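You operate a simulated robot arm through the tools that you are given. There is no shell and no other tool. Be economical: measure what you need, move in short steps, check, and stop when the job is done.

You are at the controls of a simulated robot arm. One attempt, no reset.

TASK
Clamp the two grey housings from the orange tray in the fixture and run the trial machine.
Fine: one run only, after both clamps are shut; both screws end driven home.
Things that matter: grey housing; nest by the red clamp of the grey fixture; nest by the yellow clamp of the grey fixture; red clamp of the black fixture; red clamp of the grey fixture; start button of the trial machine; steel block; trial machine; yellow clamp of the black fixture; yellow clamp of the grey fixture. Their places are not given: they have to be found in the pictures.

It is judged by the outcome, as a careful person would: the job done as asked, and still so three seconds after it is handed in. It fails if anything else is knocked over, pushed out of place, dropped, spilled or broken.

THE ROBOT
A 7-joint arm with a two-finger parallel gripper, fixed in place. Base frame: the origin is at the foot of the arm, x ahead of it, y to its left, z up. Readings come in mm, degrees, newtons and seconds.
With the tool pointing down near the work surface it reaches from about 160 to 660 mm from the base axis. Its first joint turns from -66.0 to 66.0 degrees. Payload 2.4 kg.
The tool frame sits at the grasp point between the pads (the TCP): z along the fingers, y along the line on which they close. The tips reach 30 mm beyond it. Largest opening 94 mm; finger width 28, thickness 10; the body of the gripper, 50 by 96 mm, starts 55 mm behind the TCP.
Orientation is that of the tool frame in the base frame, as [roll, pitch, yaw] about the fixed x, y, z axes, in that order (R = Rz(yaw) Ry(pitch) Rx(roll)). With the fingers straight down and closing along the base's y, the tool's x points along the base's -x, its y along +y and its z along -z.

THE INTERFACE
- The arm moves only by the tool servo_tool. Its argument "deltas" is a list of rows, each a list of 7 numbers: the shift along the base's x, y, z in units of 150 mm (1.0 is 150 mm), then the turn, a rotation vector about the base's x, y, z in units of 180 degrees (1.0 is 180 degrees), then the opening, from 0 (shut) to 1 (fully open). In form: [[dx, dy, dz, wx, wy, wz, hand], ...]. A call has 1 to 8 rows; each row is the pose to reach, as a shift and turn from the pose commanded when the call began. A call with a number of a shift or a turn outside -1 to 1 is refused whole. A row lasts 0.2 s, in which the tool goes at most 50 mm and 8.6 degrees; a call with a longer step from one row to the next is refused whole, and so is a gripper value outside its range. A pose out of reach is approached as far as the arm can. The call stops where the force on the tool passes 90 N (or 10 N more than at its start, if that is more) or the arm is blocked; 0.2 s more then pass. Each finger travels about 153 mm/s and halts on what it meets, pressing with about 37 N; the grip force reading is that of the motor and also rises with nothing between the fingers. The clock runs only during rows and for 0.2 s after the last one: add rows that repeat a pose to give the fingers time. It gives the time, the measured TCP pose, the force on the tool (base axes), the opening and the grip force at its end, in the units of the frame above (readings bear some noise), with the torque about the TCP (base axes, N m) and any sound that the robot's microphone picked up.
- Cameras (640 x 400 px; columns grow to the right, rows downward): "scene" is fixed at [52.8, 503.4, 1444.8]; the picture's right is [-0.57, -0.82, 0.00], its down [-0.56, 0.39, -0.73] and it looks along [0.60, -0.42, -0.68] (base axes); focal length 321 px, centre (320, 200). "wrist" rides on the gripper at [76, 14, -102] in the tool frame; the picture's right is [-0.18, 0.98, 0.00], its down [-0.75, -0.14, -0.64] and it looks along [-0.63, -0.12, 0.77] (tool axes); focal length 243 px, centre (320, 200).
- camera(camera): a new picture of that camera. The clock stands still meanwhile.
- locate(camera, pixels): for up to 12 pixels [column, row] of the newest picture of that camera ("zoom" is the newest enlarged one), the place [x, y, z] in the base frame of the surface seen there, good to about 3 mm, but the place of the scene camera against the robot may be out by one fixed shift of up to 25 mm in any direction. The clock stands still meanwhile.
- inspect(camera, box): a new picture of the part [left, top, right, bottom] of that camera's present view, enlarged. The clock stands still meanwhile.
- sign_off(): hands the job in; it is judged then, once.

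Work in short steps. Measure before you move; look again where a grasp or a placing could have gone wrong, and mend it. You have 80 turns and 38 pictures in all, those below and enlarged ones among them. Open the gripper and draw the arm clear of the work before you hand the job in, unless the task says otherwise; then end with one line.

The tools are called after "Request:" by a JSON object that holds its "op" and its "data". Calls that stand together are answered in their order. servo_tool: Moves the arm, as the interface text tells. Its arguments: {"type":"object","properties":{"deltas":{"type":"array"}},"required":["deltas"]} The other tools are called the same way: camera (camera) takes a picture; locate (camera, pixels) gives the place of the surface under pixels of a picture; inspect (camera, box) takes an enlarged picture of a part of a camera's view; sign_off () hands the job in.

At the start:

```text
time: 0.0
position: [324.7, -11.2, 1137.7]
tcp_rot: [-180.0, 0.0, -180.0]
contact_force: [-0.4, 0.6, -0.1]
ft_torque: [-0.01, 0.0, 0.02]
grip_width: 93.8
finger_force: 0.1
```

scene: 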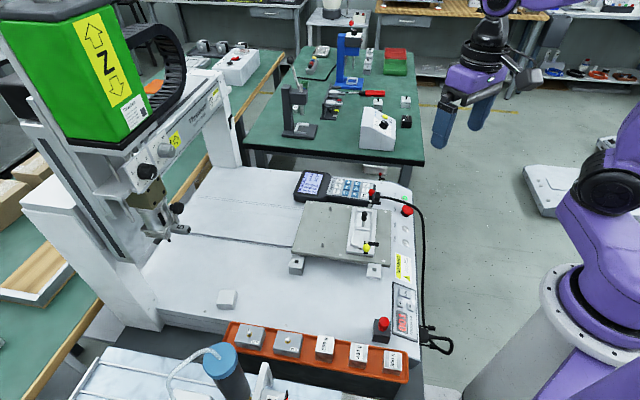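
wrist: 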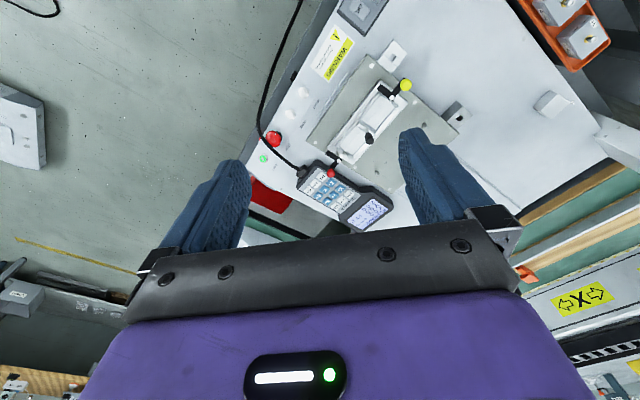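

The scene shows an orange tray at about (310,350), a fixture at about (345,235), and a machine on the left. I'll enlarge these areas first.

Request:
{"op": "inspect", "data": {"camera": "scene", "box": [210, 310, 430, 400]}}

Request:
{"op": "inspect", "data": {"camera": "scene", "box": [270, 160, 430, 290]}}

Request:
{"op": "inspect", "data": {"camera": "scene", "box": [360, 250, 440, 350]}}

```text
2.91 times, centred on (320, 355) of scene
```

zoom: 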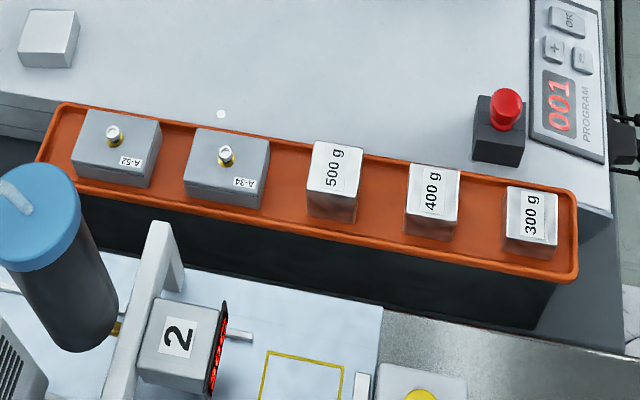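

```text
3.08 times, centred on (350, 225) of scene
```

zoom: 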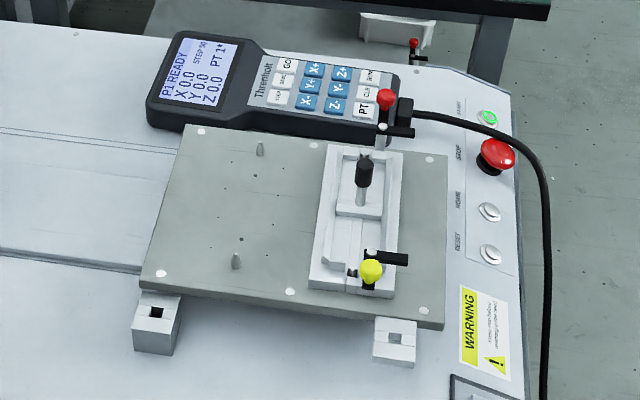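

```text
4.00 times, centred on (400, 300) of scene
```

zoom: 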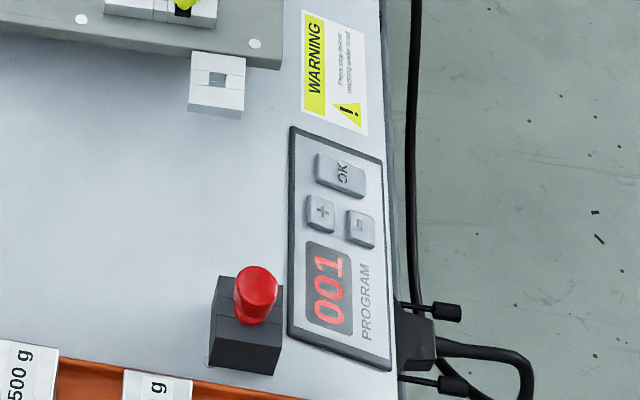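

The fixture near (365,235) has red and yellow clamps. I still need to find the black fixture and the trial machine, so I'll locate the key points and look at the rest of the view.

Request:
{"op": "camera", "data": {"camera": "scene"}}

Request:
{"op": "locate", "data": {"camera": "scene", "pixels": [[366, 193], [365, 250], [361, 217], [250, 335], [288, 343], [383, 323], [407, 210], [227, 299], [155, 230], [373, 130], [300, 120], [350, 75]]}}

Request:
{"op": "inspect", "data": {"camera": "scene", "box": [260, 30, 430, 150]}}

Request:
{"op": "inspect", "data": {"camera": "scene", "box": [60, 300, 300, 400]}}

```text
32 pictures are left
```

scene: 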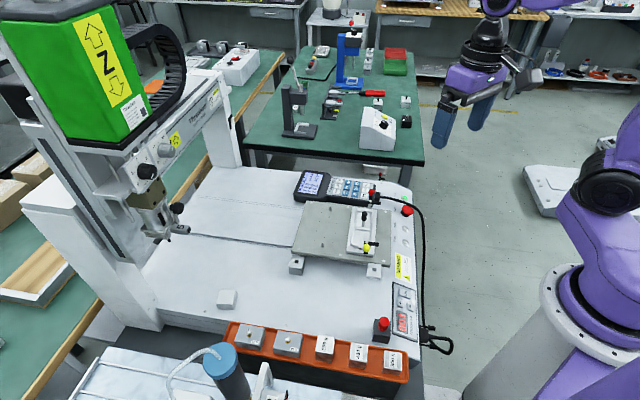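

```text
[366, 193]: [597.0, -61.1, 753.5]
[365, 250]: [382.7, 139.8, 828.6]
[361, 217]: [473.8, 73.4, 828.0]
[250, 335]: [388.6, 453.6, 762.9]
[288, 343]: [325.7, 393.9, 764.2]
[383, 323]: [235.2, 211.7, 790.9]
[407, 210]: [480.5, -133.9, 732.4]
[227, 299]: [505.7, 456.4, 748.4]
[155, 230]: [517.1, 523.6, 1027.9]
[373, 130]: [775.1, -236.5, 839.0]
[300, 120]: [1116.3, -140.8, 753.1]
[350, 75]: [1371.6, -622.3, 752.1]
```

```text
3.33 times, centred on (345, 90) of scene
```

zoom: 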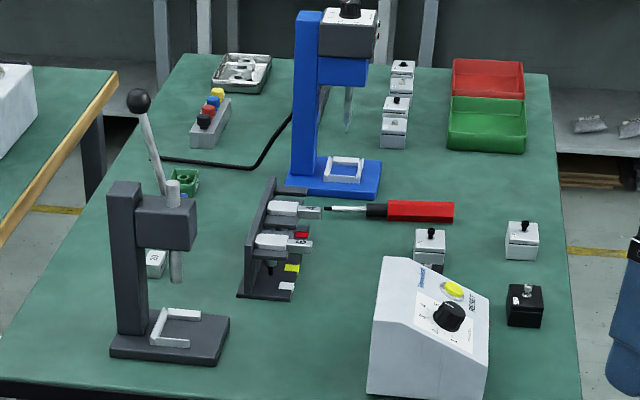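

```text
2.67 times, centred on (180, 350) of scene
```

zoom: 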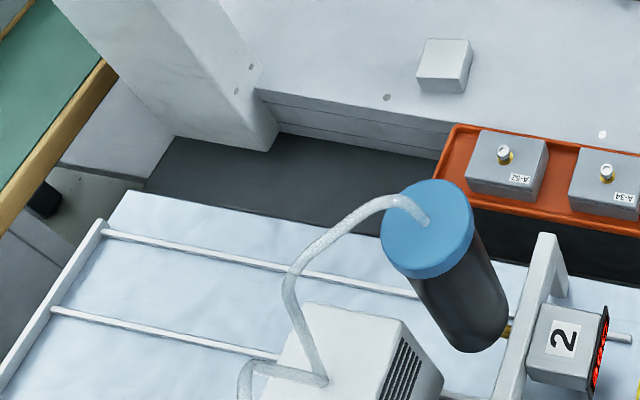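

I'll take wrist close-ups of the fixture and panel, plus a scene zoom at higher magnification.

Request:
{"op": "inspect", "data": {"camera": "wrist", "box": [240, 0, 480, 230]}}

Request:
{"op": "inspect", "data": {"camera": "scene", "box": [335, 180, 425, 290]}}

```text
1.74 times, centred on (360, 115) of wrist
```

zoom: 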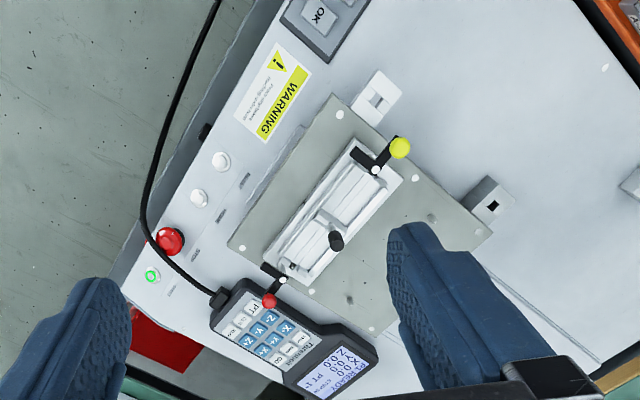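

```text
3.64 times, centred on (380, 235) of scene
```

zoom: 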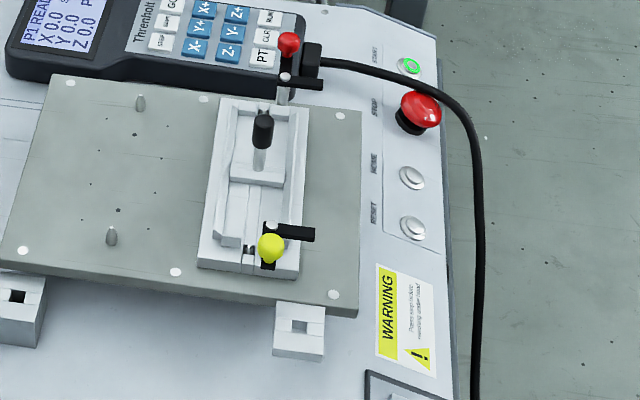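

Steel block with a black handle appears to sit in the nest half nearer the red clamp. I'll locate the same features in both cameras to get the shift.

Request:
{"op": "locate", "data": {"camera": "wrist", "pixels": [[405, 85], [330, 172], [369, 138], [380, 81], [407, 103], [331, 142], [357, 161], [264, 158], [378, 118], [393, 52], [550, 100], [400, 150]]}}

Request:
{"op": "locate", "data": {"camera": "zoom", "pixels": [[271, 243], [288, 42], [264, 130], [409, 65], [240, 175], [225, 210], [203, 265], [298, 276], [222, 102], [308, 108], [300, 320], [315, 235]]}}

```text
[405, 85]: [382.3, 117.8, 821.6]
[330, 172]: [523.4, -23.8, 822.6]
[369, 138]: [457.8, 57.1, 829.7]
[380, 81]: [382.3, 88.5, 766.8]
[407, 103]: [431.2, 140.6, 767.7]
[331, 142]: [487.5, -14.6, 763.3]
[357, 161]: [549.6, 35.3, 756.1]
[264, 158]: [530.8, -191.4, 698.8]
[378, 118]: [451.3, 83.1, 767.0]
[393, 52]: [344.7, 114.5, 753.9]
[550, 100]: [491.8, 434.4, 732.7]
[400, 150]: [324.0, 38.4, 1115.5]
```

```text
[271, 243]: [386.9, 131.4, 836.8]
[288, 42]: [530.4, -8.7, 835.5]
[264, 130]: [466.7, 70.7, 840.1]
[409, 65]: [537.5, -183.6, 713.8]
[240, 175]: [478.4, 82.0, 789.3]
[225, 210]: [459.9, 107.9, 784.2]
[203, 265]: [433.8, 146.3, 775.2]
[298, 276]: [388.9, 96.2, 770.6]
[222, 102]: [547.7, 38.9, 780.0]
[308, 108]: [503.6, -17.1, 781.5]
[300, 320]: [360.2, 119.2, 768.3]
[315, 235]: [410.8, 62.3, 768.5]
```

The scene camera is off by about (+6, +13.5, +13). Steel block handle top is at about (458,57,829), and the fixture axis runs about -43°. I'm moving the wrist camera closer above the fixture.

Request:
{"op": "servo_tool", "data": {"deltas": [[0.037, 0.155, -0.25, 0, 0, 0, 1], [0.075, 0.31, -0.5, 0, 0, 0, 1], [0.11, 0.46, -0.75, 0, 0, 0, 1], [0.147, 0.62, -1.0, 0, 0, 0, 1], [0.147, 0.62, -1.0, 0, 0, 0, 1]]}}

Request:
{"op": "camera", "data": {"camera": "wrist"}}

```text
time: 1.2
position: [347.4, 82.9, 988.2]
tcp_rot: [180.0, 0.0, -180.0]
contact_force: [-0.4, -0.1, 0.4]
ft_torque: [0.04, -0.02, 0.04]
grip_width: 94.0
finger_force: 0.1
```

```text
27 pictures are left
```

wrist: 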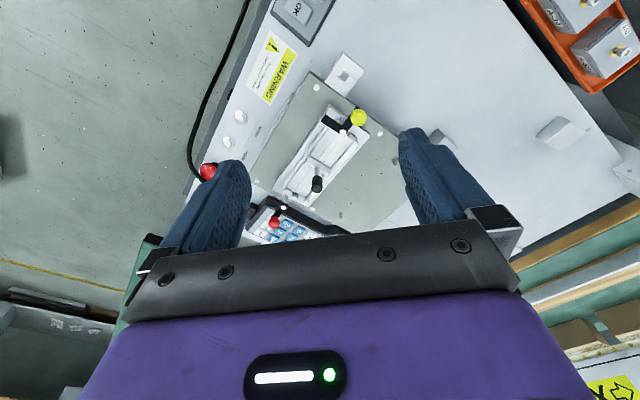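

I'll enlarge the fixture from here.

Request:
{"op": "inspect", "data": {"camera": "wrist", "box": [250, 70, 400, 240]}}

Request:
{"op": "inspect", "data": {"camera": "wrist", "box": [520, 0, 640, 80]}}

```text
2.35 times, centred on (325, 155) of wrist
```

zoom: 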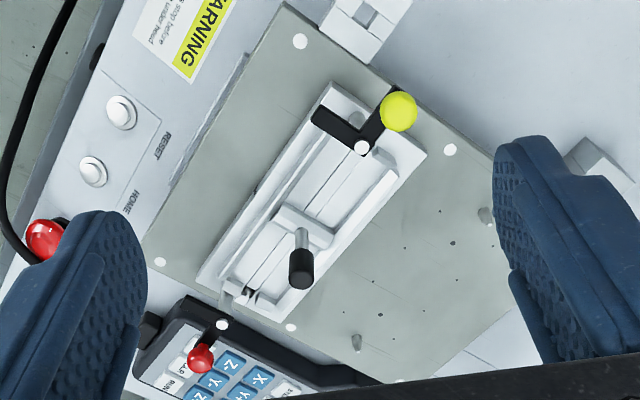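

```text
5.00 times, centred on (580, 40) of wrist
```

zoom: 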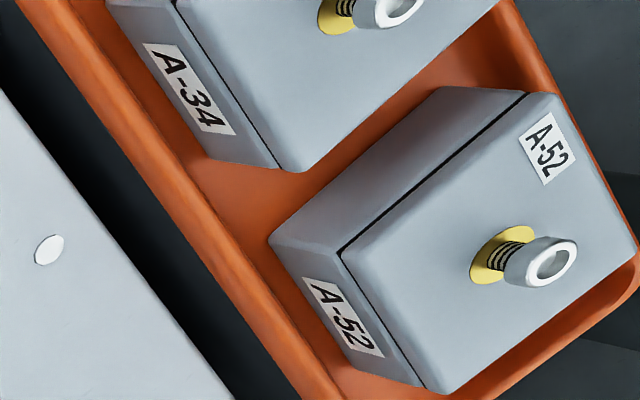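

I'll drop another 80 mm to see the fixture in detail.

Request:
{"op": "servo_tool", "data": {"deltas": [[0, 0, -0.27, 0, 0, 0, 1], [0, 0, -0.53, 0, 0, 0, 1], [0, 0, -0.53, 0, 0, 0, 1]]}}

Request:
{"op": "inspect", "data": {"camera": "wrist", "box": [230, 80, 420, 250]}}

```text
time: 2.0
position: [347.5, 82.7, 907.9]
tcp_rot: [-179.9, 0.0, -180.0]
contact_force: [0.7, 0.4, -0.6]
ft_torque: [-0.01, 0.03, 0.0]
grip_width: 94.0
finger_force: 0.1
```

```text
2.35 times, centred on (325, 165) of wrist
```

zoom: 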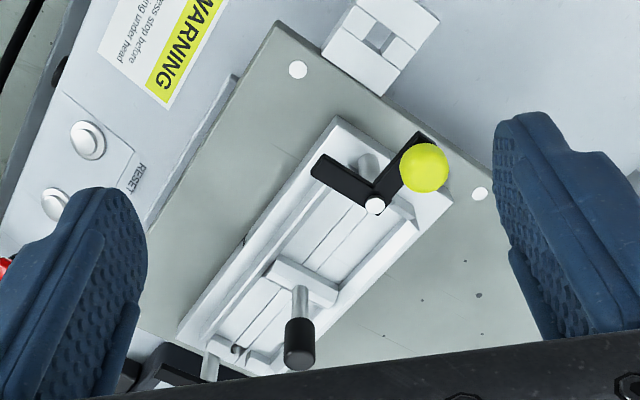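

I'll measure the divider, the channel and the clamp.

Request:
{"op": "locate", "data": {"camera": "zoom", "pixels": [[300, 270], [335, 297], [270, 275], [310, 292], [300, 355], [300, 290], [375, 206], [318, 167], [424, 168], [340, 250], [366, 240], [235, 330]]}}

Request:
{"op": "locate", "data": {"camera": "zoom", "pixels": [[335, 118], [452, 205], [180, 328], [415, 225], [322, 300], [350, 270], [275, 305], [245, 355], [297, 225], [330, 235], [265, 320], [395, 215]]}}

```text
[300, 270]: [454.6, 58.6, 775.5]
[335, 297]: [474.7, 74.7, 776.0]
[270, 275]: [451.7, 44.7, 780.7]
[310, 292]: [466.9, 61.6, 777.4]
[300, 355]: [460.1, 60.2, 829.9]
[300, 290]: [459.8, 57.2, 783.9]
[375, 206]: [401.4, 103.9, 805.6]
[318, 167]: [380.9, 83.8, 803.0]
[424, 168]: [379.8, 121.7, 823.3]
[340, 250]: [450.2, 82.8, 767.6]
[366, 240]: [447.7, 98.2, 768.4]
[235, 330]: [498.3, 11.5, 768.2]
```

```text
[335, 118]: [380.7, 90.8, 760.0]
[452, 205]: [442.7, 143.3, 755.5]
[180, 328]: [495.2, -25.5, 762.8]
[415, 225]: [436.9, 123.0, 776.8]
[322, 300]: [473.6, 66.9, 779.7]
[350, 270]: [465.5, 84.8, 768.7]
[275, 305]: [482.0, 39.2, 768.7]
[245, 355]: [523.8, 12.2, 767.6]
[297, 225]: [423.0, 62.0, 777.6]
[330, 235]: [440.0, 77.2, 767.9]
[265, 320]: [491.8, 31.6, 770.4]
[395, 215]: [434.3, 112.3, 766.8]
```

The divider is low (top 776, floor 768), and its rod and handle at (460,58) look like part of the fixture. Next I'll read the panel labels and look around the red button and the lower-left machine.

Request:
{"op": "inspect", "data": {"camera": "scene", "box": [385, 185, 430, 215]}}

Request:
{"op": "inspect", "data": {"camera": "scene", "box": [0, 90, 250, 250]}}

Request:
{"op": "inspect", "data": {"camera": "scene", "box": [325, 80, 360, 105]}}

```text
13.33 times, centred on (408, 200) of scene
```

zoom: 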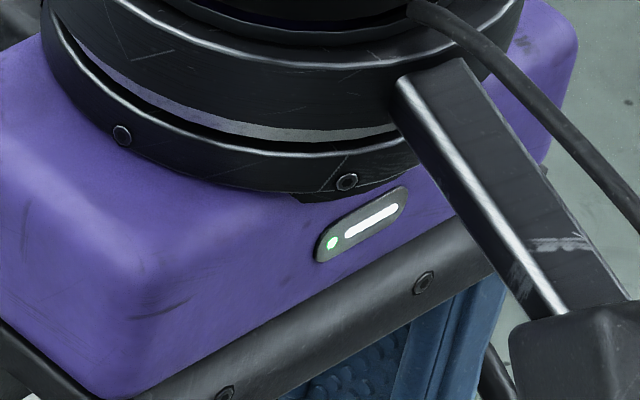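

```text
2.50 times, centred on (125, 170) of scene
```

zoom: 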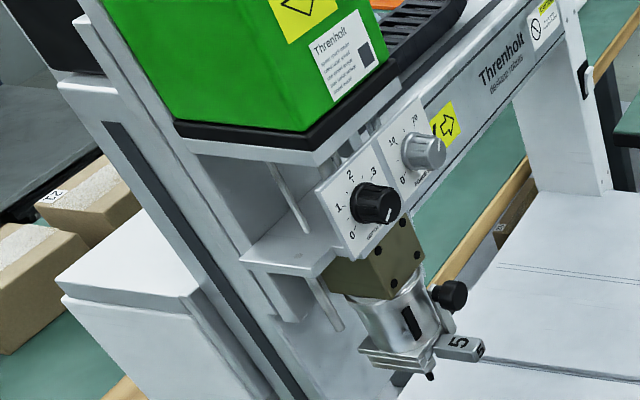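

```text
16.00 times, centred on (342, 92) of scene
```

zoom: 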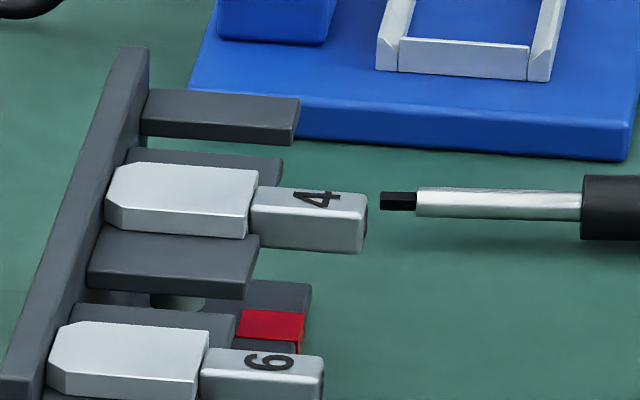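

The spindle is the Threnholt's. I'll swing to view the tray, the red-button box and the machine at the bottom of the scene.

Request:
{"op": "servo_tool", "data": {"deltas": [[0, 0, 0.3, 0, 0, 0.045, 1], [0, 0.15, 0.61, 0, 0, 0.09, 1], [-0.07, 0.35, 0.61, 0, 0, 0.135, 1], [-0.15, 0.55, 0.61, 0, 0, 0.18, 1], [-0.25, 0.75, 0.61, 0, 0, 0.225, 1], [-0.35, 0.93, 0.61, 0, 0, 0.27, 1], [-0.45, 1.0, 0.61, 0, 0, 0.315, 1], [-0.45, 1.0, 0.61, 0, 0, 0.333, 1]]}}

Request:
{"op": "camera", "data": {"camera": "wrist"}}

Request:
{"op": "inspect", "data": {"camera": "scene", "box": [385, 185, 430, 215]}}

```text
refused: row 2 steps farther than a row can; nothing moved
```

```text
20 pictures are left
```

wrist: 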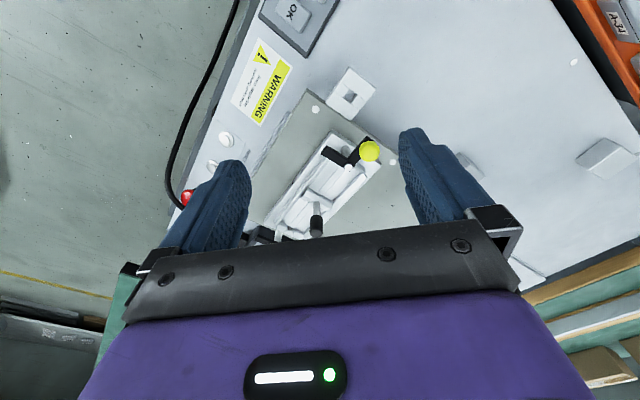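

```text
13.33 times, centred on (408, 200) of scene
```

zoom: 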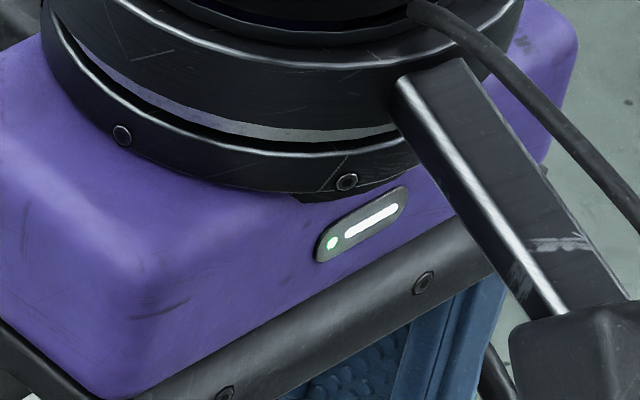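

The move was refused and nothing moved. I'll retry with smaller steps.

Request:
{"op": "servo_tool", "data": {"deltas": [[0, 0.0, 0.3, 0, 0, 0.045, 1], [0, 0.15, 0.55, 0, 0, 0.09, 1], [-0.07, 0.35, 0.61, 0, 0, 0.135, 1], [-0.15, 0.55, 0.61, 0, 0, 0.18, 1], [-0.25, 0.75, 0.61, 0, 0, 0.225, 1], [-0.35, 0.93, 0.61, 0, 0, 0.27, 1], [-0.45, 1.0, 0.61, 0, 0, 0.315, 1], [-0.45, 1.0, 0.61, 0, 0, 0.333, 1]]}}

```text
time: 3.8
position: [278.3, 231.6, 1000.9]
tcp_rot: [180.0, 0.0, -119.9]
contact_force: [0.6, -0.4, 0.1]
ft_torque: [-0.02, 0.02, -0.03]
grip_width: 94.1
finger_force: 0.1
```

Now a wrist picture from here.

Request:
{"op": "camera", "data": {"camera": "wrist"}}

```text
18 pictures are left
```

wrist: 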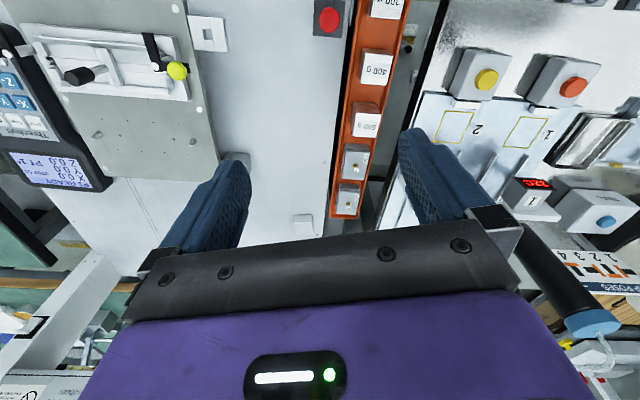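

The station on the right is another machine with coloured buttons. I'll look at the red button box and the fixture from here.

Request:
{"op": "inspect", "data": {"camera": "wrist", "box": [0, 0, 360, 110]}}

Request:
{"op": "locate", "data": {"camera": "wrist", "pixels": [[328, 18], [355, 160], [350, 195], [335, 200], [303, 222], [370, 195], [340, 212], [371, 165], [345, 152], [357, 215], [176, 71], [330, 30]]}}

```text
1.78 times, centred on (180, 55) of wrist
```

zoom: 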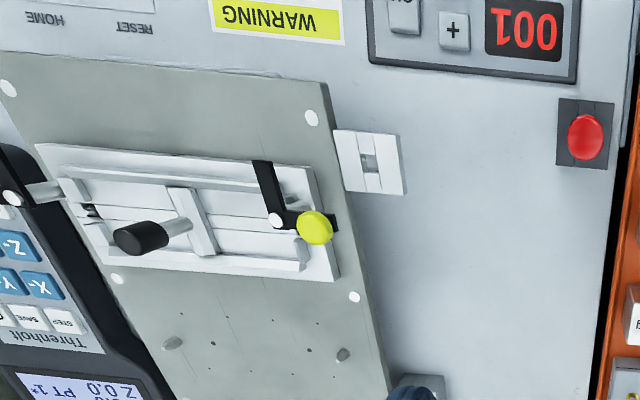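

```text
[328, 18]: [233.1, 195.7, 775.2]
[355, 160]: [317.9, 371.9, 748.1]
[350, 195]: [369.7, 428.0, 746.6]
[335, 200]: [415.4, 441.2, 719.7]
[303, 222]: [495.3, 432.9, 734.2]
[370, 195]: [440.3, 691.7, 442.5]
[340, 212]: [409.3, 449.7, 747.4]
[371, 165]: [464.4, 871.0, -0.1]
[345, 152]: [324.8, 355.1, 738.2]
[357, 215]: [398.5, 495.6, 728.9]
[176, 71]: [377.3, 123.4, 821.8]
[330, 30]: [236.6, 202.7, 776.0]
```

Housings A-34 at about (318,372) and A-52 at about (370,428) line up along the fixture's cross direction. I'm moving above them, turned to -43°, for a proper measurement.

Request:
{"op": "servo_tool", "data": {"deltas": [[0.05, 0.14, 0, 0, 0, -0.045, 1], [0.11, 0.29, 0, 0, 0, -0.09, 1], [0.16, 0.43, 0, 0, 0, -0.135, 1], [0.22, 0.58, 0, 0, 0, -0.18, 1], [0.28, 0.72, 0, 0, 0, -0.225, 1], [0.33, 0.87, 0, 0, 0, -0.27, 1], [0.39, 1.0, 0, 0, 0, -0.315, 1], [0.45, 1.0, 0, 0, 0, -0.36, 1]]}}

Request:
{"op": "servo_tool", "data": {"deltas": [[0, 0.06, -0.15, 0, 0, -0.045, 1], [0, 0.12, -0.3, 0, 0, -0.09, 1], [0, 0.15, -0.45, 0, 0, -0.135, 1], [0, 0.15, -0.6, 0, 0, -0.18, 1], [0, 0.15, -0.74, 0, 0, -0.212, 1], [0, 0.15, -0.74, 0, 0, -0.212, 1]]}}

Request:
{"op": "camera", "data": {"camera": "wrist"}}

```text
time: 5.6
position: [347.8, 382.7, 999.3]
tcp_rot: [180.0, 0.0, 175.0]
contact_force: [-0.9, 0.2, 0.0]
ft_torque: [0.0, 0.0, 0.03]
grip_width: 93.8
finger_force: 0.1
```

```text
time: 7.0
position: [346.5, 404.1, 888.0]
tcp_rot: [179.9, 0.0, 136.9]
contact_force: [0.1, 0.3, 0.2]
ft_torque: [-0.01, -0.03, 0.0]
grip_width: 94.0
finger_force: 0.1
```

```text
16 pictures are left
```

wrist: 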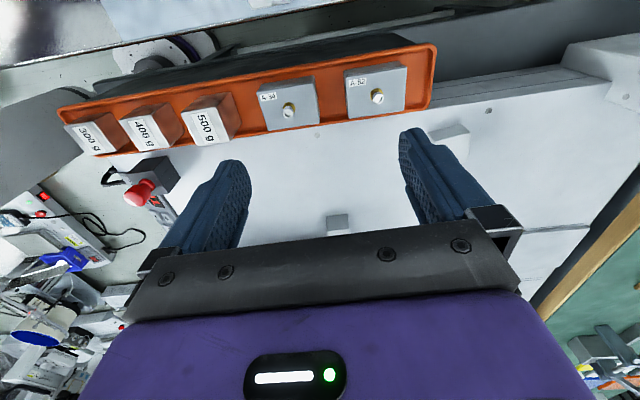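

Both housings are in view. I'll enlarge them and measure the corners.

Request:
{"op": "inspect", "data": {"camera": "wrist", "box": [240, 40, 450, 150]}}

```text
3.05 times, centred on (345, 95) of wrist
```

zoom: 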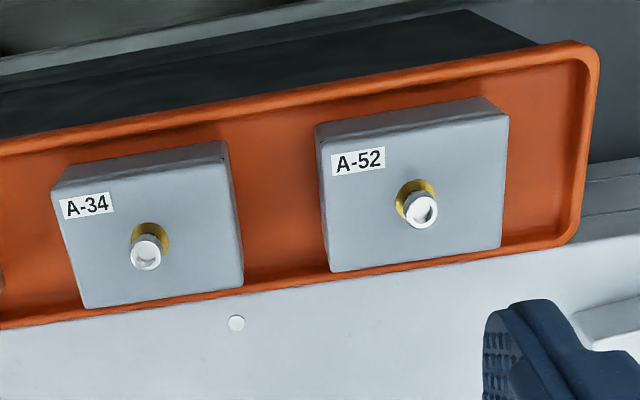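

Request:
{"op": "locate", "data": {"camera": "zoom", "pixels": [[318, 143], [507, 116], [499, 246], [332, 269], [54, 191], [227, 163], [242, 284], [87, 306], [280, 200], [530, 120], [420, 208], [147, 252]]}}

Request:
{"op": "locate", "data": {"camera": "zoom", "pixels": [[590, 55], [565, 238], [300, 287], [408, 200], [140, 235], [300, 95], [280, 260], [20, 220], [414, 184], [150, 225], [360, 145], [545, 200]]}}

```text
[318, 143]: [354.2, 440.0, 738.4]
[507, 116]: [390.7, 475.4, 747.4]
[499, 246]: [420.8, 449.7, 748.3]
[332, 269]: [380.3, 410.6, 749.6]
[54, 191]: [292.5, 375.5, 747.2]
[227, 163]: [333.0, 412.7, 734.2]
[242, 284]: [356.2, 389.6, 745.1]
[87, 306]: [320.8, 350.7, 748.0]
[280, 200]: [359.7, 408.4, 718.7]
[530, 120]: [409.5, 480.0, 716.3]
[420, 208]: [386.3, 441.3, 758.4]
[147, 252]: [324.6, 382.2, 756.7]
```

```text
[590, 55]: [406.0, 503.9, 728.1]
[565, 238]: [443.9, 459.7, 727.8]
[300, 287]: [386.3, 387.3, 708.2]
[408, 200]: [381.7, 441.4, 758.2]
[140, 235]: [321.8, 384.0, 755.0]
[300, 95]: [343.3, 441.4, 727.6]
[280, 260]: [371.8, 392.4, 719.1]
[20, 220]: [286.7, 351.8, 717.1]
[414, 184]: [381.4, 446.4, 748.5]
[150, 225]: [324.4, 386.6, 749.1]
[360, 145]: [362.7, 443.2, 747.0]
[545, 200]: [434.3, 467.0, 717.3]
```

Each housing is 56 (across the tray axis) × 40 × 30 mm, while the channel is about 40 mm wide between 9 mm rails. So each must turn 90° and be gripped on its 40 mm width, above the rails. I'll look at the fixture along its axis to get the nest coordinates.

Request:
{"op": "servo_tool", "data": {"deltas": [[0.06, -0.25, 0.1, 0, 0, -0.01, 1], [0.11, -0.5, 0.1, 0, 0, -0.01, 1], [0.16, -0.75, 0.1, 0, 0, -0.01, 1], [0.22, -1.0, 0.1, 0, 0, -0.01, 1]]}}

Request:
{"op": "servo_tool", "data": {"deltas": [[0.07, -0.25, 0, 0, 0, 0, 1], [0.14, -0.5, 0, 0, 0, 0, 1], [0.22, -0.78, 0, 0, 0, 0, 1], [0.22, -0.78, 0, 0, 0, 0, 1]]}}

Request:
{"op": "camera", "data": {"camera": "wrist"}}

```text
time: 8.0
position: [381.8, 255.3, 904.3]
tcp_rot: [-180.0, 0.1, 135.2]
contact_force: [0.7, -0.1, 0.9]
ft_torque: [0.02, 0.01, -0.03]
grip_width: 93.9
finger_force: 0.0
```

```text
time: 9.0
position: [414.9, 137.3, 904.2]
tcp_rot: [-179.9, 0.0, 135.2]
contact_force: [0.4, -0.5, 0.8]
ft_torque: [0.03, 0.0, -0.03]
grip_width: 94.0
finger_force: 0.0
```

```text
14 pictures are left
```

wrist: 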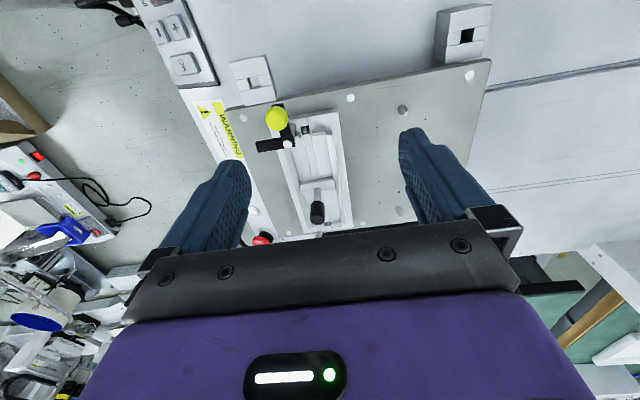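

I'll enlarge the nest area.

Request:
{"op": "inspect", "data": {"camera": "wrist", "box": [240, 95, 380, 240]}}

```text
2.76 times, centred on (310, 168) of wrist
```

zoom: 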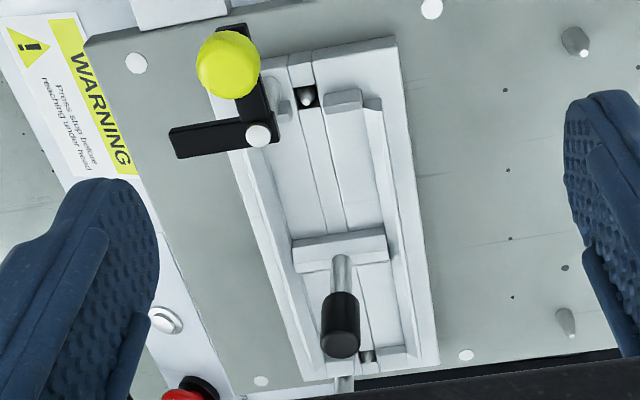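

Request:
{"op": "locate", "data": {"camera": "zoom", "pixels": [[345, 105], [345, 92], [363, 115], [385, 220], [378, 190], [290, 215], [258, 150], [385, 240], [297, 247], [340, 262], [340, 330], [307, 97]]}}

Request:
{"op": "locate", "data": {"camera": "zoom", "pixels": [[330, 112], [258, 134], [175, 143], [228, 62], [300, 268], [388, 258], [415, 340], [283, 100], [310, 180], [370, 355], [300, 300], [380, 310]]}}

```text
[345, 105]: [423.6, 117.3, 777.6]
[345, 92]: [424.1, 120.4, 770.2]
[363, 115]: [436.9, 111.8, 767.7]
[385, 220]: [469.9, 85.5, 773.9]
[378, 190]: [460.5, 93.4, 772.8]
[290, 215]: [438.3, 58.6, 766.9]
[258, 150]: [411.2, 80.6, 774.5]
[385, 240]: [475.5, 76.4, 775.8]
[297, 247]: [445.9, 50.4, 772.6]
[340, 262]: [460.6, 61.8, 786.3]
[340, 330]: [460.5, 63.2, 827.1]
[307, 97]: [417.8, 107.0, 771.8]
```

```text
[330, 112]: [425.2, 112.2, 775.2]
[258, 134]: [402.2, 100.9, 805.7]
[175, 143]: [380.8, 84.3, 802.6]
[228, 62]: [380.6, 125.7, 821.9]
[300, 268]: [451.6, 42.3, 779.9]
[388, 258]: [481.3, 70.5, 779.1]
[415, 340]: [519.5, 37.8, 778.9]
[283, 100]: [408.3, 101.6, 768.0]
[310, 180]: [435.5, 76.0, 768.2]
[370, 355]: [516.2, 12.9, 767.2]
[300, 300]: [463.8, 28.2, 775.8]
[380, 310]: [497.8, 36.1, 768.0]
```

Yellow nest centre comes out at about (439.5,83.8) and red at about (487.7,35.6), floor at 768, axis at exactly -45°. Before grasping I'll check where the blue-capped bottle stands.

Request:
{"op": "locate", "data": {"camera": "scene", "pixels": [[222, 358], [210, 372], [240, 350], [230, 385], [265, 375], [190, 365], [325, 355], [250, 330], [288, 338]]}}

```text
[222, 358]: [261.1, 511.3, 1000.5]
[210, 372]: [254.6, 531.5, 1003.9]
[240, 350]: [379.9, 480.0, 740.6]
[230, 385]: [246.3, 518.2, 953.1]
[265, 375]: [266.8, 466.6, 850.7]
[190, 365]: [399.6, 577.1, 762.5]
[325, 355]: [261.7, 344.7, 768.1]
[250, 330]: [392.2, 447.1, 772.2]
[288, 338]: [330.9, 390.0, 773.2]
```

The bottle and stand are clear of both grasps. I'm opening to 60 mm and going above A-52, turned so the fingers close across its 40 mm side.

Request:
{"op": "servo_tool", "data": {"deltas": [[0, 0.125, 0, 0, 0, 0.045, 0.66], [0, 0.25, 0, 0, 0, 0.09, 0.66], [0, 0.375, 0, 0, 0, 0.135, 0.66], [0, 0.5, 0, 0, 0, 0.18, 0.66], [0, 0.625, 0, 0, 0, 0.225, 0.66], [0, 0.75, 0, 0, 0, 0.27, 0.66], [0, 0.875, 0, 0, 0, 0.315, 0.66], [0, 1.0, 0, 0, 0, 0.36, 0.66]]}}

Request:
{"op": "servo_tool", "data": {"deltas": [[-0.04, 0.21, -0.1, 0, 0, 0.045, 0.66], [-0.08, 0.42, -0.25, 0, 0, 0.09, 0.66], [-0.12, 0.63, -0.4, 0, 0, 0.139, 0.66], [-0.16, 0.84, -0.5, 0, 0, 0.139, 0.66], [-0.19, 1.0, -0.6, 0, 0, 0.139, 0.66], [-0.19, 1.0, -0.6, 0, 0, 0.139, 0.66]]}}

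```text
time: 10.8
position: [413.1, 287.9, 904.8]
tcp_rot: [179.9, 0.0, -159.9]
contact_force: [0.4, 0.8, 0.2]
ft_torque: [-0.02, -0.05, -0.01]
grip_width: 61.6
finger_force: 0.0
```

```text
refused: row 3 steps farther than a row can; nothing moved
```

Request:
{"op": "servo_tool", "data": {"deltas": [[-0.04, 0.21, -0.1, 0, 0, 0.045, 0.66], [-0.08, 0.42, -0.25, 0, 0, 0.09, 0.66], [-0.12, 0.63, -0.4, 0, 0, 0.135, 0.66], [-0.16, 0.84, -0.5, 0, 0, 0.139, 0.66], [-0.18, 1.0, -0.6, 0, 0, 0.139, 0.66], [-0.18, 1.0, -0.6, 0, 0, 0.139, 0.66]]}}

Request:
{"op": "inspect", "data": {"camera": "wrist", "box": [160, 20, 480, 220]}}

```text
time: 12.2
position: [386.2, 437.0, 815.5]
tcp_rot: [179.9, 0.1, -135.0]
contact_force: [0.6, 0.5, 0.1]
ft_torque: [-0.02, 0.01, 0.02]
grip_width: 61.9
finger_force: 0.1
```

```text
2.00 times, centred on (320, 120) of wrist
```

zoom: 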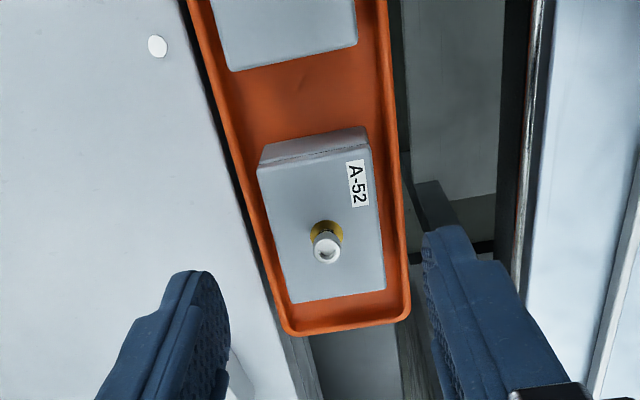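

I'll refine A-52's position from this close view.

Request:
{"op": "locate", "data": {"camera": "zoom", "pixels": [[262, 172], [366, 150], [381, 286], [295, 300], [326, 232], [235, 65], [354, 40], [327, 245], [275, 230], [377, 220]]}}

```text
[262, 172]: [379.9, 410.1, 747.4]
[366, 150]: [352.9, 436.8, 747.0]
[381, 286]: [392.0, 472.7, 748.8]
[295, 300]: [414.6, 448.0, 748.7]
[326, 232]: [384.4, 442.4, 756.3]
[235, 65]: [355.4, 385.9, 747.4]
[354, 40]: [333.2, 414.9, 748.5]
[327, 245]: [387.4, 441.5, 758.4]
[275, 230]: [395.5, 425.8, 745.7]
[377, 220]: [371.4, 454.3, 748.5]
```

Refined A-52 centre is about (385.3,442.4). I'll descend to TCP z 762 (tips about 732) and close.

Request:
{"op": "servo_tool", "data": {"deltas": [[-0.006, 0.036, -0.12, 0, 0, 0, 0.66], [-0.006, 0.036, -0.24, 0, 0, 0, 0.66], [-0.006, 0.036, -0.357, 0, 0, 0, 0.66], [-0.006, 0.036, -0.357, 0, 0, 0, 0.66]]}}

Request:
{"op": "servo_tool", "data": {"deltas": [[0, 0, 0, 0, 0, 0, 0.3], [0, 0, 0, 0, 0, 0, 0.3], [0, 0, 0, 0, 0, 0, 0.3]]}}

```text
time: 13.2
position: [386.7, 442.2, 760.7]
tcp_rot: [180.0, 0.1, -135.0]
contact_force: [0.1, 0.3, 0.8]
ft_torque: [0.03, 0.01, -0.01]
grip_width: 62.1
finger_force: 0.1
```

```text
time: 14.0
position: [385.2, 444.0, 760.9]
tcp_rot: [-180.0, 0.0, -135.0]
contact_force: [0.5, -1.1, -0.4]
ft_torque: [0.02, -0.04, 0.01]
grip_width: 38.9
finger_force: 37.4
```

Grip width is 38.9 with force on it, so A-52 is held. I'll lift it straight up.

Request:
{"op": "servo_tool", "data": {"deltas": [[0, 0, 0.1, 0, 0, 0, 0.3], [0, 0, 0.35, 0, 0, 0, 0.3], [0, 0, 0.65, 0, 0, 0, 0.3], [0, 0, 0.95, 0, 0, 0, 0.3]]}}

Request:
{"op": "servo_tool", "data": {"deltas": [[0.03, -0.125, 0, 0, 0, -0.045, 0.3], [0.06, -0.25, 0, 0, 0, -0.09, 0.3], [0.09, -0.375, 0, 0, 0, -0.135, 0.3], [0.12, -0.5, 0, 0, 0, -0.18, 0.3], [0.15, -0.625, 0, 0, 0, -0.225, 0.3], [0.18, -0.75, 0, 0, 0, -0.27, 0.3], [0.21, -0.875, 0, 0, 0, -0.315, 0.3], [0.24, -1.0, 0, 0, 0, -0.36, 0.3]]}}

Request:
{"op": "servo_tool", "data": {"deltas": [[0.05, -0.25, 0, 0, 0, -0.045, 0.3], [0.1, -0.5, 0, 0, 0, -0.09, 0.3], [0.15, -0.75, 0, 0, 0, -0.135, 0.3], [0.2, -1.0, 0, 0, 0, -0.14, 0.3]]}}

```text
time: 15.0
position: [385.2, 441.5, 904.8]
tcp_rot: [-179.9, 0.0, -135.0]
contact_force: [-0.1, -0.3, 0.4]
ft_torque: [-0.01, -0.01, -0.02]
grip_width: 28.1
finger_force: 0.1
```

```text
time: 16.8
position: [420.8, 291.4, 902.9]
tcp_rot: [180.0, 0.0, 160.0]
contact_force: [0.8, 0.3, -0.6]
ft_torque: [0.0, 0.0, 0.02]
grip_width: 28.3
finger_force: 0.0
```

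```text
time: 17.8
position: [452.4, 143.5, 902.0]
tcp_rot: [-180.0, 0.1, 134.9]
contact_force: [0.0, 1.3, 0.2]
ft_torque: [-0.02, 0.03, 0.06]
grip_width: 28.1
finger_force: 0.1
```

The grip width fell to 28 during the lift, so the housing slipped out. I'll look at the scene.

Request:
{"op": "inspect", "data": {"camera": "scene", "box": [210, 290, 430, 400]}}

```text
2.91 times, centred on (320, 345) of scene
```

zoom: 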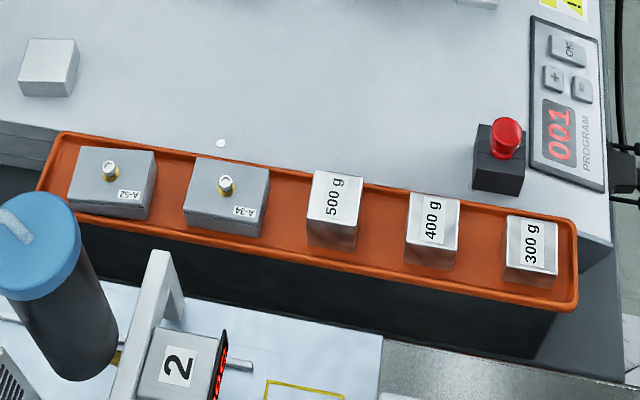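

A-52 dropped back into its place in the tray, shifted a few mm and otherwise fine. I'm going back to regrasp it with a slow lift.

Request:
{"op": "servo_tool", "data": {"deltas": [[-0.03, 0.125, 0, 0, 0, 0.045, 0.62], [-0.06, 0.25, 0, 0, 0, 0.09, 0.62], [-0.09, 0.375, 0, 0, 0, 0.135, 0.62], [-0.12, 0.5, 0, 0, 0, 0.18, 0.62], [-0.15, 0.625, 0, 0, 0, 0.225, 0.62], [-0.18, 0.75, 0, 0, 0, 0.27, 0.62], [-0.21, 0.875, 0, 0, 0, 0.315, 0.62], [-0.24, 1.0, 0, 0, 0, 0.36, 0.62]]}}

Request:
{"op": "servo_tool", "data": {"deltas": [[-0.04, 0.21, -0.1, 0, 0, 0.045, 0.62], [-0.08, 0.42, -0.25, 0, 0, 0.09, 0.62], [-0.12, 0.63, -0.4, 0, 0, 0.135, 0.62], [-0.16, 0.84, -0.5, 0, 0, 0.14, 0.62], [-0.2, 1.0, -0.57, 0, 0, 0.14, 0.62], [-0.2, 1.0, -0.57, 0, 0, 0.14, 0.62]]}}

Request:
{"op": "inspect", "data": {"camera": "wrist", "box": [160, 20, 480, 220]}}

```text
time: 19.6
position: [416.2, 292.8, 902.2]
tcp_rot: [-180.0, -0.1, -160.0]
contact_force: [0.1, 0.1, 0.9]
ft_torque: [0.0, -0.01, 0.03]
grip_width: 58.2
finger_force: 0.1
```

```text
time: 21.0
position: [384.3, 442.3, 816.9]
tcp_rot: [-180.0, 0.0, -135.0]
contact_force: [-0.5, -0.1, -0.9]
ft_torque: [0.01, 0.01, 0.0]
grip_width: 58.2
finger_force: 0.1
```

```text
2.00 times, centred on (320, 120) of wrist
```

zoom: 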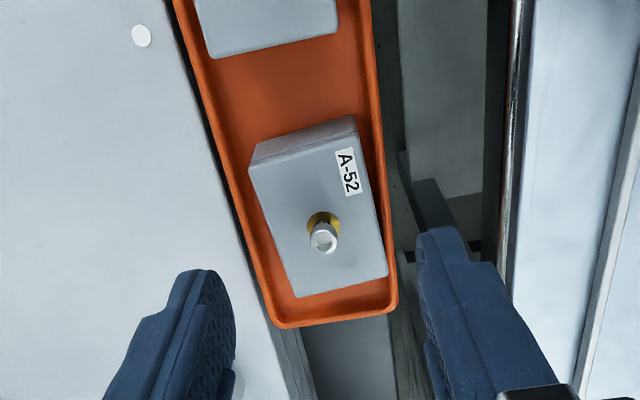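

Request:
{"op": "locate", "data": {"camera": "zoom", "pixels": [[253, 167], [354, 140], [384, 272], [300, 293], [322, 238], [270, 230], [370, 205], [205, 130], [382, 150], [275, 322], [310, 155], [342, 280]]}}

```text
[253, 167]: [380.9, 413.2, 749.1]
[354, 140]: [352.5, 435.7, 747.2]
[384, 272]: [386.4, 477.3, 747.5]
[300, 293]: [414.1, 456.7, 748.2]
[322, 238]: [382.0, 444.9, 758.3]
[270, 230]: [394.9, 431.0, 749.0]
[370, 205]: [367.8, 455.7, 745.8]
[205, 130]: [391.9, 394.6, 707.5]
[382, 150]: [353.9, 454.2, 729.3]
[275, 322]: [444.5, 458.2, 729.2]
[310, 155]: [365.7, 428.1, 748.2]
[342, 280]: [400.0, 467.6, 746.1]
```

A-52 is now centred at about (383.5,445.5), turned about +6.5°. I'll align to it, descend, close fully and lift only a few mm, slowly.

Request:
{"op": "servo_tool", "data": {"deltas": [[-0.007, 0.021, -0.12, 0, 0, 0.036, 0.66], [-0.007, 0.021, -0.25, 0, 0, 0.036, 0.66], [-0.007, 0.021, -0.376, 0, 0, 0.036, 0.66], [-0.007, 0.021, -0.376, 0, 0, 0.036, 0.66]]}}

Request:
{"op": "servo_tool", "data": {"deltas": [[0, 0, 0, 0, 0, 0, 0], [0, 0, 0, 0, 0, 0, 0], [0, 0, 0, 0, 0, 0, 0]]}}

Request:
{"op": "servo_tool", "data": {"deltas": [[0, 0, 0.01, 0, 0, 0, 0], [0, 0, 0.02, 0, 0, 0, 0], [0, 0, 0.03, 0, 0, 0, 0], [0, 0, 0.04, 0, 0, 0, 0]]}}

```text
time: 22.0
position: [385.1, 446.6, 760.7]
tcp_rot: [180.0, 0.0, -128.6]
contact_force: [0.1, -0.9, 0.5]
ft_torque: [0.0, 0.03, -0.03]
grip_width: 61.6
finger_force: 0.0
```

```text
time: 22.8
position: [385.2, 445.3, 761.6]
tcp_rot: [179.9, -0.1, -128.6]
contact_force: [5.7, -4.4, 0.4]
ft_torque: [-0.13, -0.17, -0.2]
grip_width: 38.9
finger_force: 37.1
```

```text
time: 23.8
position: [384.0, 445.5, 767.3]
tcp_rot: [179.9, -0.1, -128.7]
contact_force: [7.9, -9.5, -2.8]
ft_torque: [-0.42, -0.28, -0.27]
grip_width: 38.7
finger_force: 36.8
```

It's holding, with a sideways force of about 12 N (probably the housing leaning on the tray). I'll continue lifting slowly.

Request:
{"op": "servo_tool", "data": {"deltas": [[0, 0, 0.02, 0, 0, 0, 0], [0, 0, 0.04, 0, 0, 0, 0], [0, 0, 0.06, 0, 0, 0, 0], [0, 0, 0.08, 0, 0, 0, 0], [0, 0, 0.1, 0, 0, 0, 0], [0, 0, 0.12, 0, 0, 0, 0]]}}

```text
time: 25.2
position: [384.1, 446.3, 784.3]
tcp_rot: [180.0, 0.0, -128.5]
contact_force: [-0.1, -0.2, -0.6]
ft_torque: [0.04, 0.0, -0.02]
grip_width: 38.8
finger_force: 37.0
```

Still held (38.8 mm). I'm continuing up gently.

Request:
{"op": "servo_tool", "data": {"deltas": [[0, 0, 0.04, 0, 0, 0, 0], [0, 0, 0.1, 0, 0, 0, 0], [0, 0, 0.18, 0, 0, 0, 0], [0, 0, 0.27, 0, 0, 0, 0], [0, 0, 0.36, 0, 0, 0, 0], [0, 0, 0.45, 0, 0, 0, 0], [0, 0, 0.52, 0, 0, 0, 0], [0, 0, 0.55, 0, 0, 0, 0]]}}

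Request:
{"op": "camera", "data": {"camera": "wrist"}}

```text
time: 27.0
position: [383.9, 445.0, 868.6]
tcp_rot: [-180.0, 0.1, -128.5]
contact_force: [0.1, 0.2, 0.1]
ft_torque: [-0.01, 0.0, 0.01]
grip_width: 38.8
finger_force: 36.7
```

```text
9 pictures are left
```

wrist: 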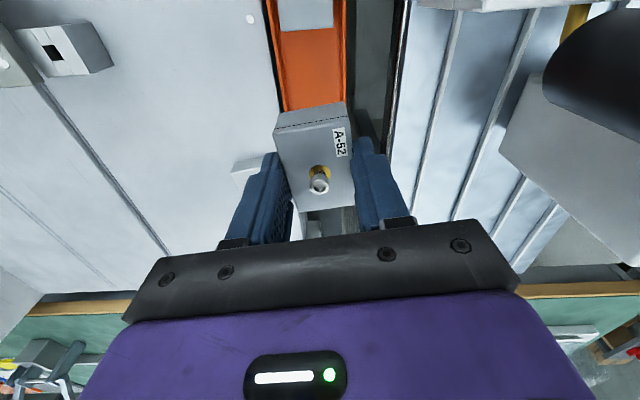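

Held. I'll measure the housing's offset relative to the TCP.

Request:
{"op": "locate", "data": {"camera": "wrist", "pixels": [[276, 132], [344, 118], [354, 200], [302, 211], [319, 186], [318, 175], [285, 165], [351, 180], [310, 122], [330, 205]]}}

```text
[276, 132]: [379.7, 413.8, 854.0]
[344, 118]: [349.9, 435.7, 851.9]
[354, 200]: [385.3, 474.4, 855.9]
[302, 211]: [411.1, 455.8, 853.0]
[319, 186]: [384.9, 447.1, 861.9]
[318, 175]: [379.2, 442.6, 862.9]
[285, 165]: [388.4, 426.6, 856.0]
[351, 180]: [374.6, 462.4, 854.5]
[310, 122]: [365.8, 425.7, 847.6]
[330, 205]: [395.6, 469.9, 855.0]
```

Offset is about 1.3 mm along tool x, and the TCP is 44.6 above the housing bottom. I'm carrying it to above the red nest at a smooth pace.

Request:
{"op": "servo_tool", "data": {"deltas": [[0.0, 0.0, 0.1, 0, 0, -0.04, 0], [0.03, -0.08, 0.2, 0, 0, -0.085, 0], [0.06, -0.2, 0.25, 0, 0, -0.13, 0], [0.1, -0.35, 0.25, 0, 0, -0.175, 0], [0.14, -0.5, 0.25, 0, 0, -0.22, 0], [0.18, -0.65, 0.25, 0, 0, -0.265, 0], [0.22, -0.8, 0.25, 0, 0, -0.31, 0], [0.26, -0.95, 0.25, 0, 0, -0.355, 0]]}}

Request:
{"op": "servo_tool", "data": {"deltas": [[0.04, -0.13, 0, 0, 0, -0.045, 0], [0.08, -0.26, 0, 0, 0, -0.09, 0], [0.12, -0.4, 0, 0, 0, -0.135, 0], [0.16, -0.54, 0, 0, 0, -0.18, 0], [0.2, -0.68, 0, 0, 0, -0.18, 0], [0.24, -0.82, 0, 0, 0, -0.18, 0], [0.28, -0.94, 0, 0, 0, -0.18, 0], [0.28, -1.0, 0, 0, 0, -0.18, 0]]}}

```text
time: 28.8
position: [423.9, 303.3, 905.7]
tcp_rot: [180.0, 0.0, 167.5]
contact_force: [0.2, 0.2, -0.5]
ft_torque: [0.03, -0.05, -0.01]
grip_width: 38.7
finger_force: 36.7
```

```text
time: 30.6
position: [464.5, 153.1, 904.6]
tcp_rot: [179.9, 0.0, 135.2]
contact_force: [-0.3, -0.8, 0.1]
ft_torque: [0.0, 0.0, 0.0]
grip_width: 38.7
finger_force: 36.8
```

Request:
{"op": "servo_tool", "data": {"deltas": [[0.03, -0.15, 0, 0, 0, 0, 0], [0.06, -0.3, 0, 0, 0, 0, 0], [0.09, -0.45, 0, 0, 0, 0, 0], [0.12, -0.6, 0, 0, 0, 0, 0], [0.15, -0.73, 0, 0, 0, 0, 0], [0.161, -0.79, 0, 0, 0, -0.001, 0], [0.161, -0.79, 0, 0, 0, -0.001, 0]]}}

Request:
{"op": "servo_tool", "data": {"deltas": [[0, 0, -0.1, 0, 0, 0, 0], [0, 0, -0.22, 0, 0, 0, 0], [0, 0, -0.34, 0, 0, 0, 0], [0, 0, -0.45, 0, 0, 0, 0], [0, 0, -0.5, 0, 0, 0, 0], [0, 0, -0.5, 0, 0, 0, 0]]}}

Request:
{"op": "inspect", "data": {"camera": "wrist", "box": [220, 80, 420, 230]}}

```text
time: 32.2
position: [490.3, 34.8, 904.9]
tcp_rot: [179.9, 0.0, 135.0]
contact_force: [-0.2, -0.5, -0.3]
ft_torque: [0.0, -0.02, -0.02]
grip_width: 38.6
finger_force: 37.2
```

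```text
time: 33.0
position: [494.3, 32.4, 860.9]
tcp_rot: [179.4, 0.7, 134.9]
contact_force: [1.4, -3.4, 11.2]
ft_torque: [0.06, 0.25, 0.04]
grip_width: 39.3
finger_force: 37.1
stopped in row 4: the force on the tool passed its limit (the readings are from after the stop); the commanded pose is now the measured one
```

```text
2.67 times, centred on (320, 155) of wrist
```

zoom: 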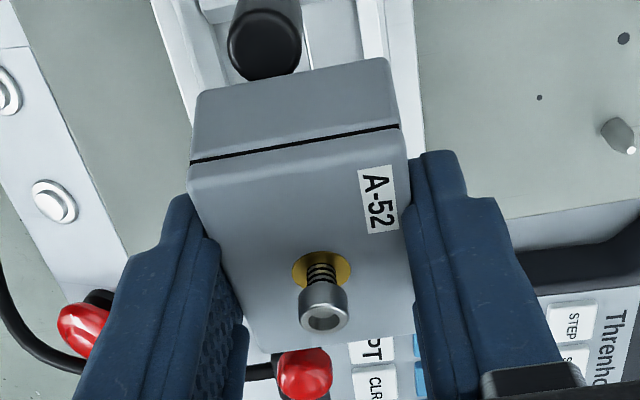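

At z 861 the housing's inner end touched the black handle (zoom (265,50)), with only about 11 N left. I'll measure both right here before lifting.

Request:
{"op": "locate", "data": {"camera": "zoom", "pixels": [[262, 45], [262, 75], [232, 40], [299, 45], [290, 80], [193, 150], [398, 122], [200, 105], [385, 65], [322, 300], [275, 10], [325, 250]]}}

Request:
{"op": "servo_tool", "data": {"deltas": [[0, 0, 0.06, 0, 0, 0, 0], [0, 0, 0.14, 0, 0, 0, 0], [0, 0, 0.2, 0, 0, 0, 0], [0, 0, 0.2, 0, 0, 0, 0]]}}

```text
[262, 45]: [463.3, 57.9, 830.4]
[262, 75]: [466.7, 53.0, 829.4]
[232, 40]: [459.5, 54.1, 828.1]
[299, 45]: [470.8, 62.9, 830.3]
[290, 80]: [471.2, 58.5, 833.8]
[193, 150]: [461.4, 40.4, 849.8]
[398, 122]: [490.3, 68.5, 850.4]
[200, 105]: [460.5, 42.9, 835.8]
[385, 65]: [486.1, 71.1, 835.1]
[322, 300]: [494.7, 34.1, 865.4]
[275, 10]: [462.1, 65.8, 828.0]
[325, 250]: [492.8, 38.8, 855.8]
```

```text
time: 34.0
position: [493.7, 33.3, 891.4]
tcp_rot: [179.5, 0.5, 134.9]
contact_force: [0.2, 0.7, 0.0]
ft_torque: [0.02, 0.01, 0.02]
grip_width: 39.4
finger_force: 37.0
```

The readings hint that the housing tilted in the grip. I'll look at it now that it's clear.

Request:
{"op": "camera", "data": {"camera": "wrist"}}

```text
7 pictures are left
```

wrist: 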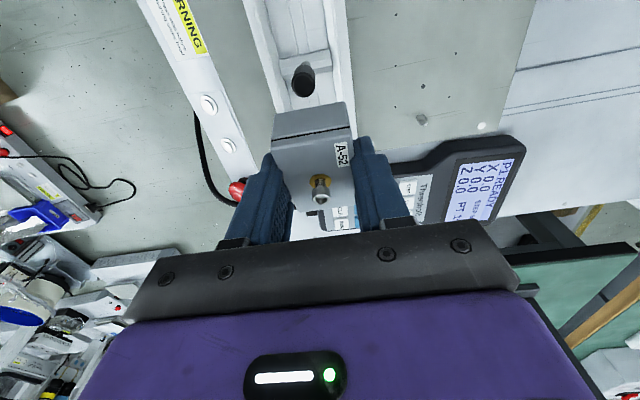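

Request:
{"op": "locate", "data": {"camera": "wrist", "pixels": [[273, 145], [348, 134], [275, 120], [344, 108], [285, 172], [352, 170], [300, 210], [345, 203], [315, 205], [321, 183], [320, 197], [310, 130]]}}

```text
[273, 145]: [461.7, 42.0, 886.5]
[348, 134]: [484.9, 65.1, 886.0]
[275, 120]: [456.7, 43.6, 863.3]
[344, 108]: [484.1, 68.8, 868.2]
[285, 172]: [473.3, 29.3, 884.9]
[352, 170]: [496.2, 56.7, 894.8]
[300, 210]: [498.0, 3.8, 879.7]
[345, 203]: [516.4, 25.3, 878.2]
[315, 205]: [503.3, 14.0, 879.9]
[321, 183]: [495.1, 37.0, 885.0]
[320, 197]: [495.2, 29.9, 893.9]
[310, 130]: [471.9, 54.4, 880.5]
```

The housing is tilted about 8° in the grip (inner end up), so I'll set it down on clear bed and regrip. I'll check the bed spot first.

Request:
{"op": "locate", "data": {"camera": "scene", "pixels": [[297, 265], [290, 275], [305, 275], [373, 270], [330, 300], [310, 300], [350, 300], [270, 290], [227, 299], [300, 320], [340, 285], [296, 250]]}}

```text
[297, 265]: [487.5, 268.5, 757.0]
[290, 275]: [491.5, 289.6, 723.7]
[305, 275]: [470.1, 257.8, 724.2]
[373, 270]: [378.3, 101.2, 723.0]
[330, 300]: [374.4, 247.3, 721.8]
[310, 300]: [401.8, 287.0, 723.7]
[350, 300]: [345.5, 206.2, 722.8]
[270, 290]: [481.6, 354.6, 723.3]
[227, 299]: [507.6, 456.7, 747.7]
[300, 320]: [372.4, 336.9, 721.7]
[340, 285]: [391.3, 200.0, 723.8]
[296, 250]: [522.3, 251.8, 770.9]
```

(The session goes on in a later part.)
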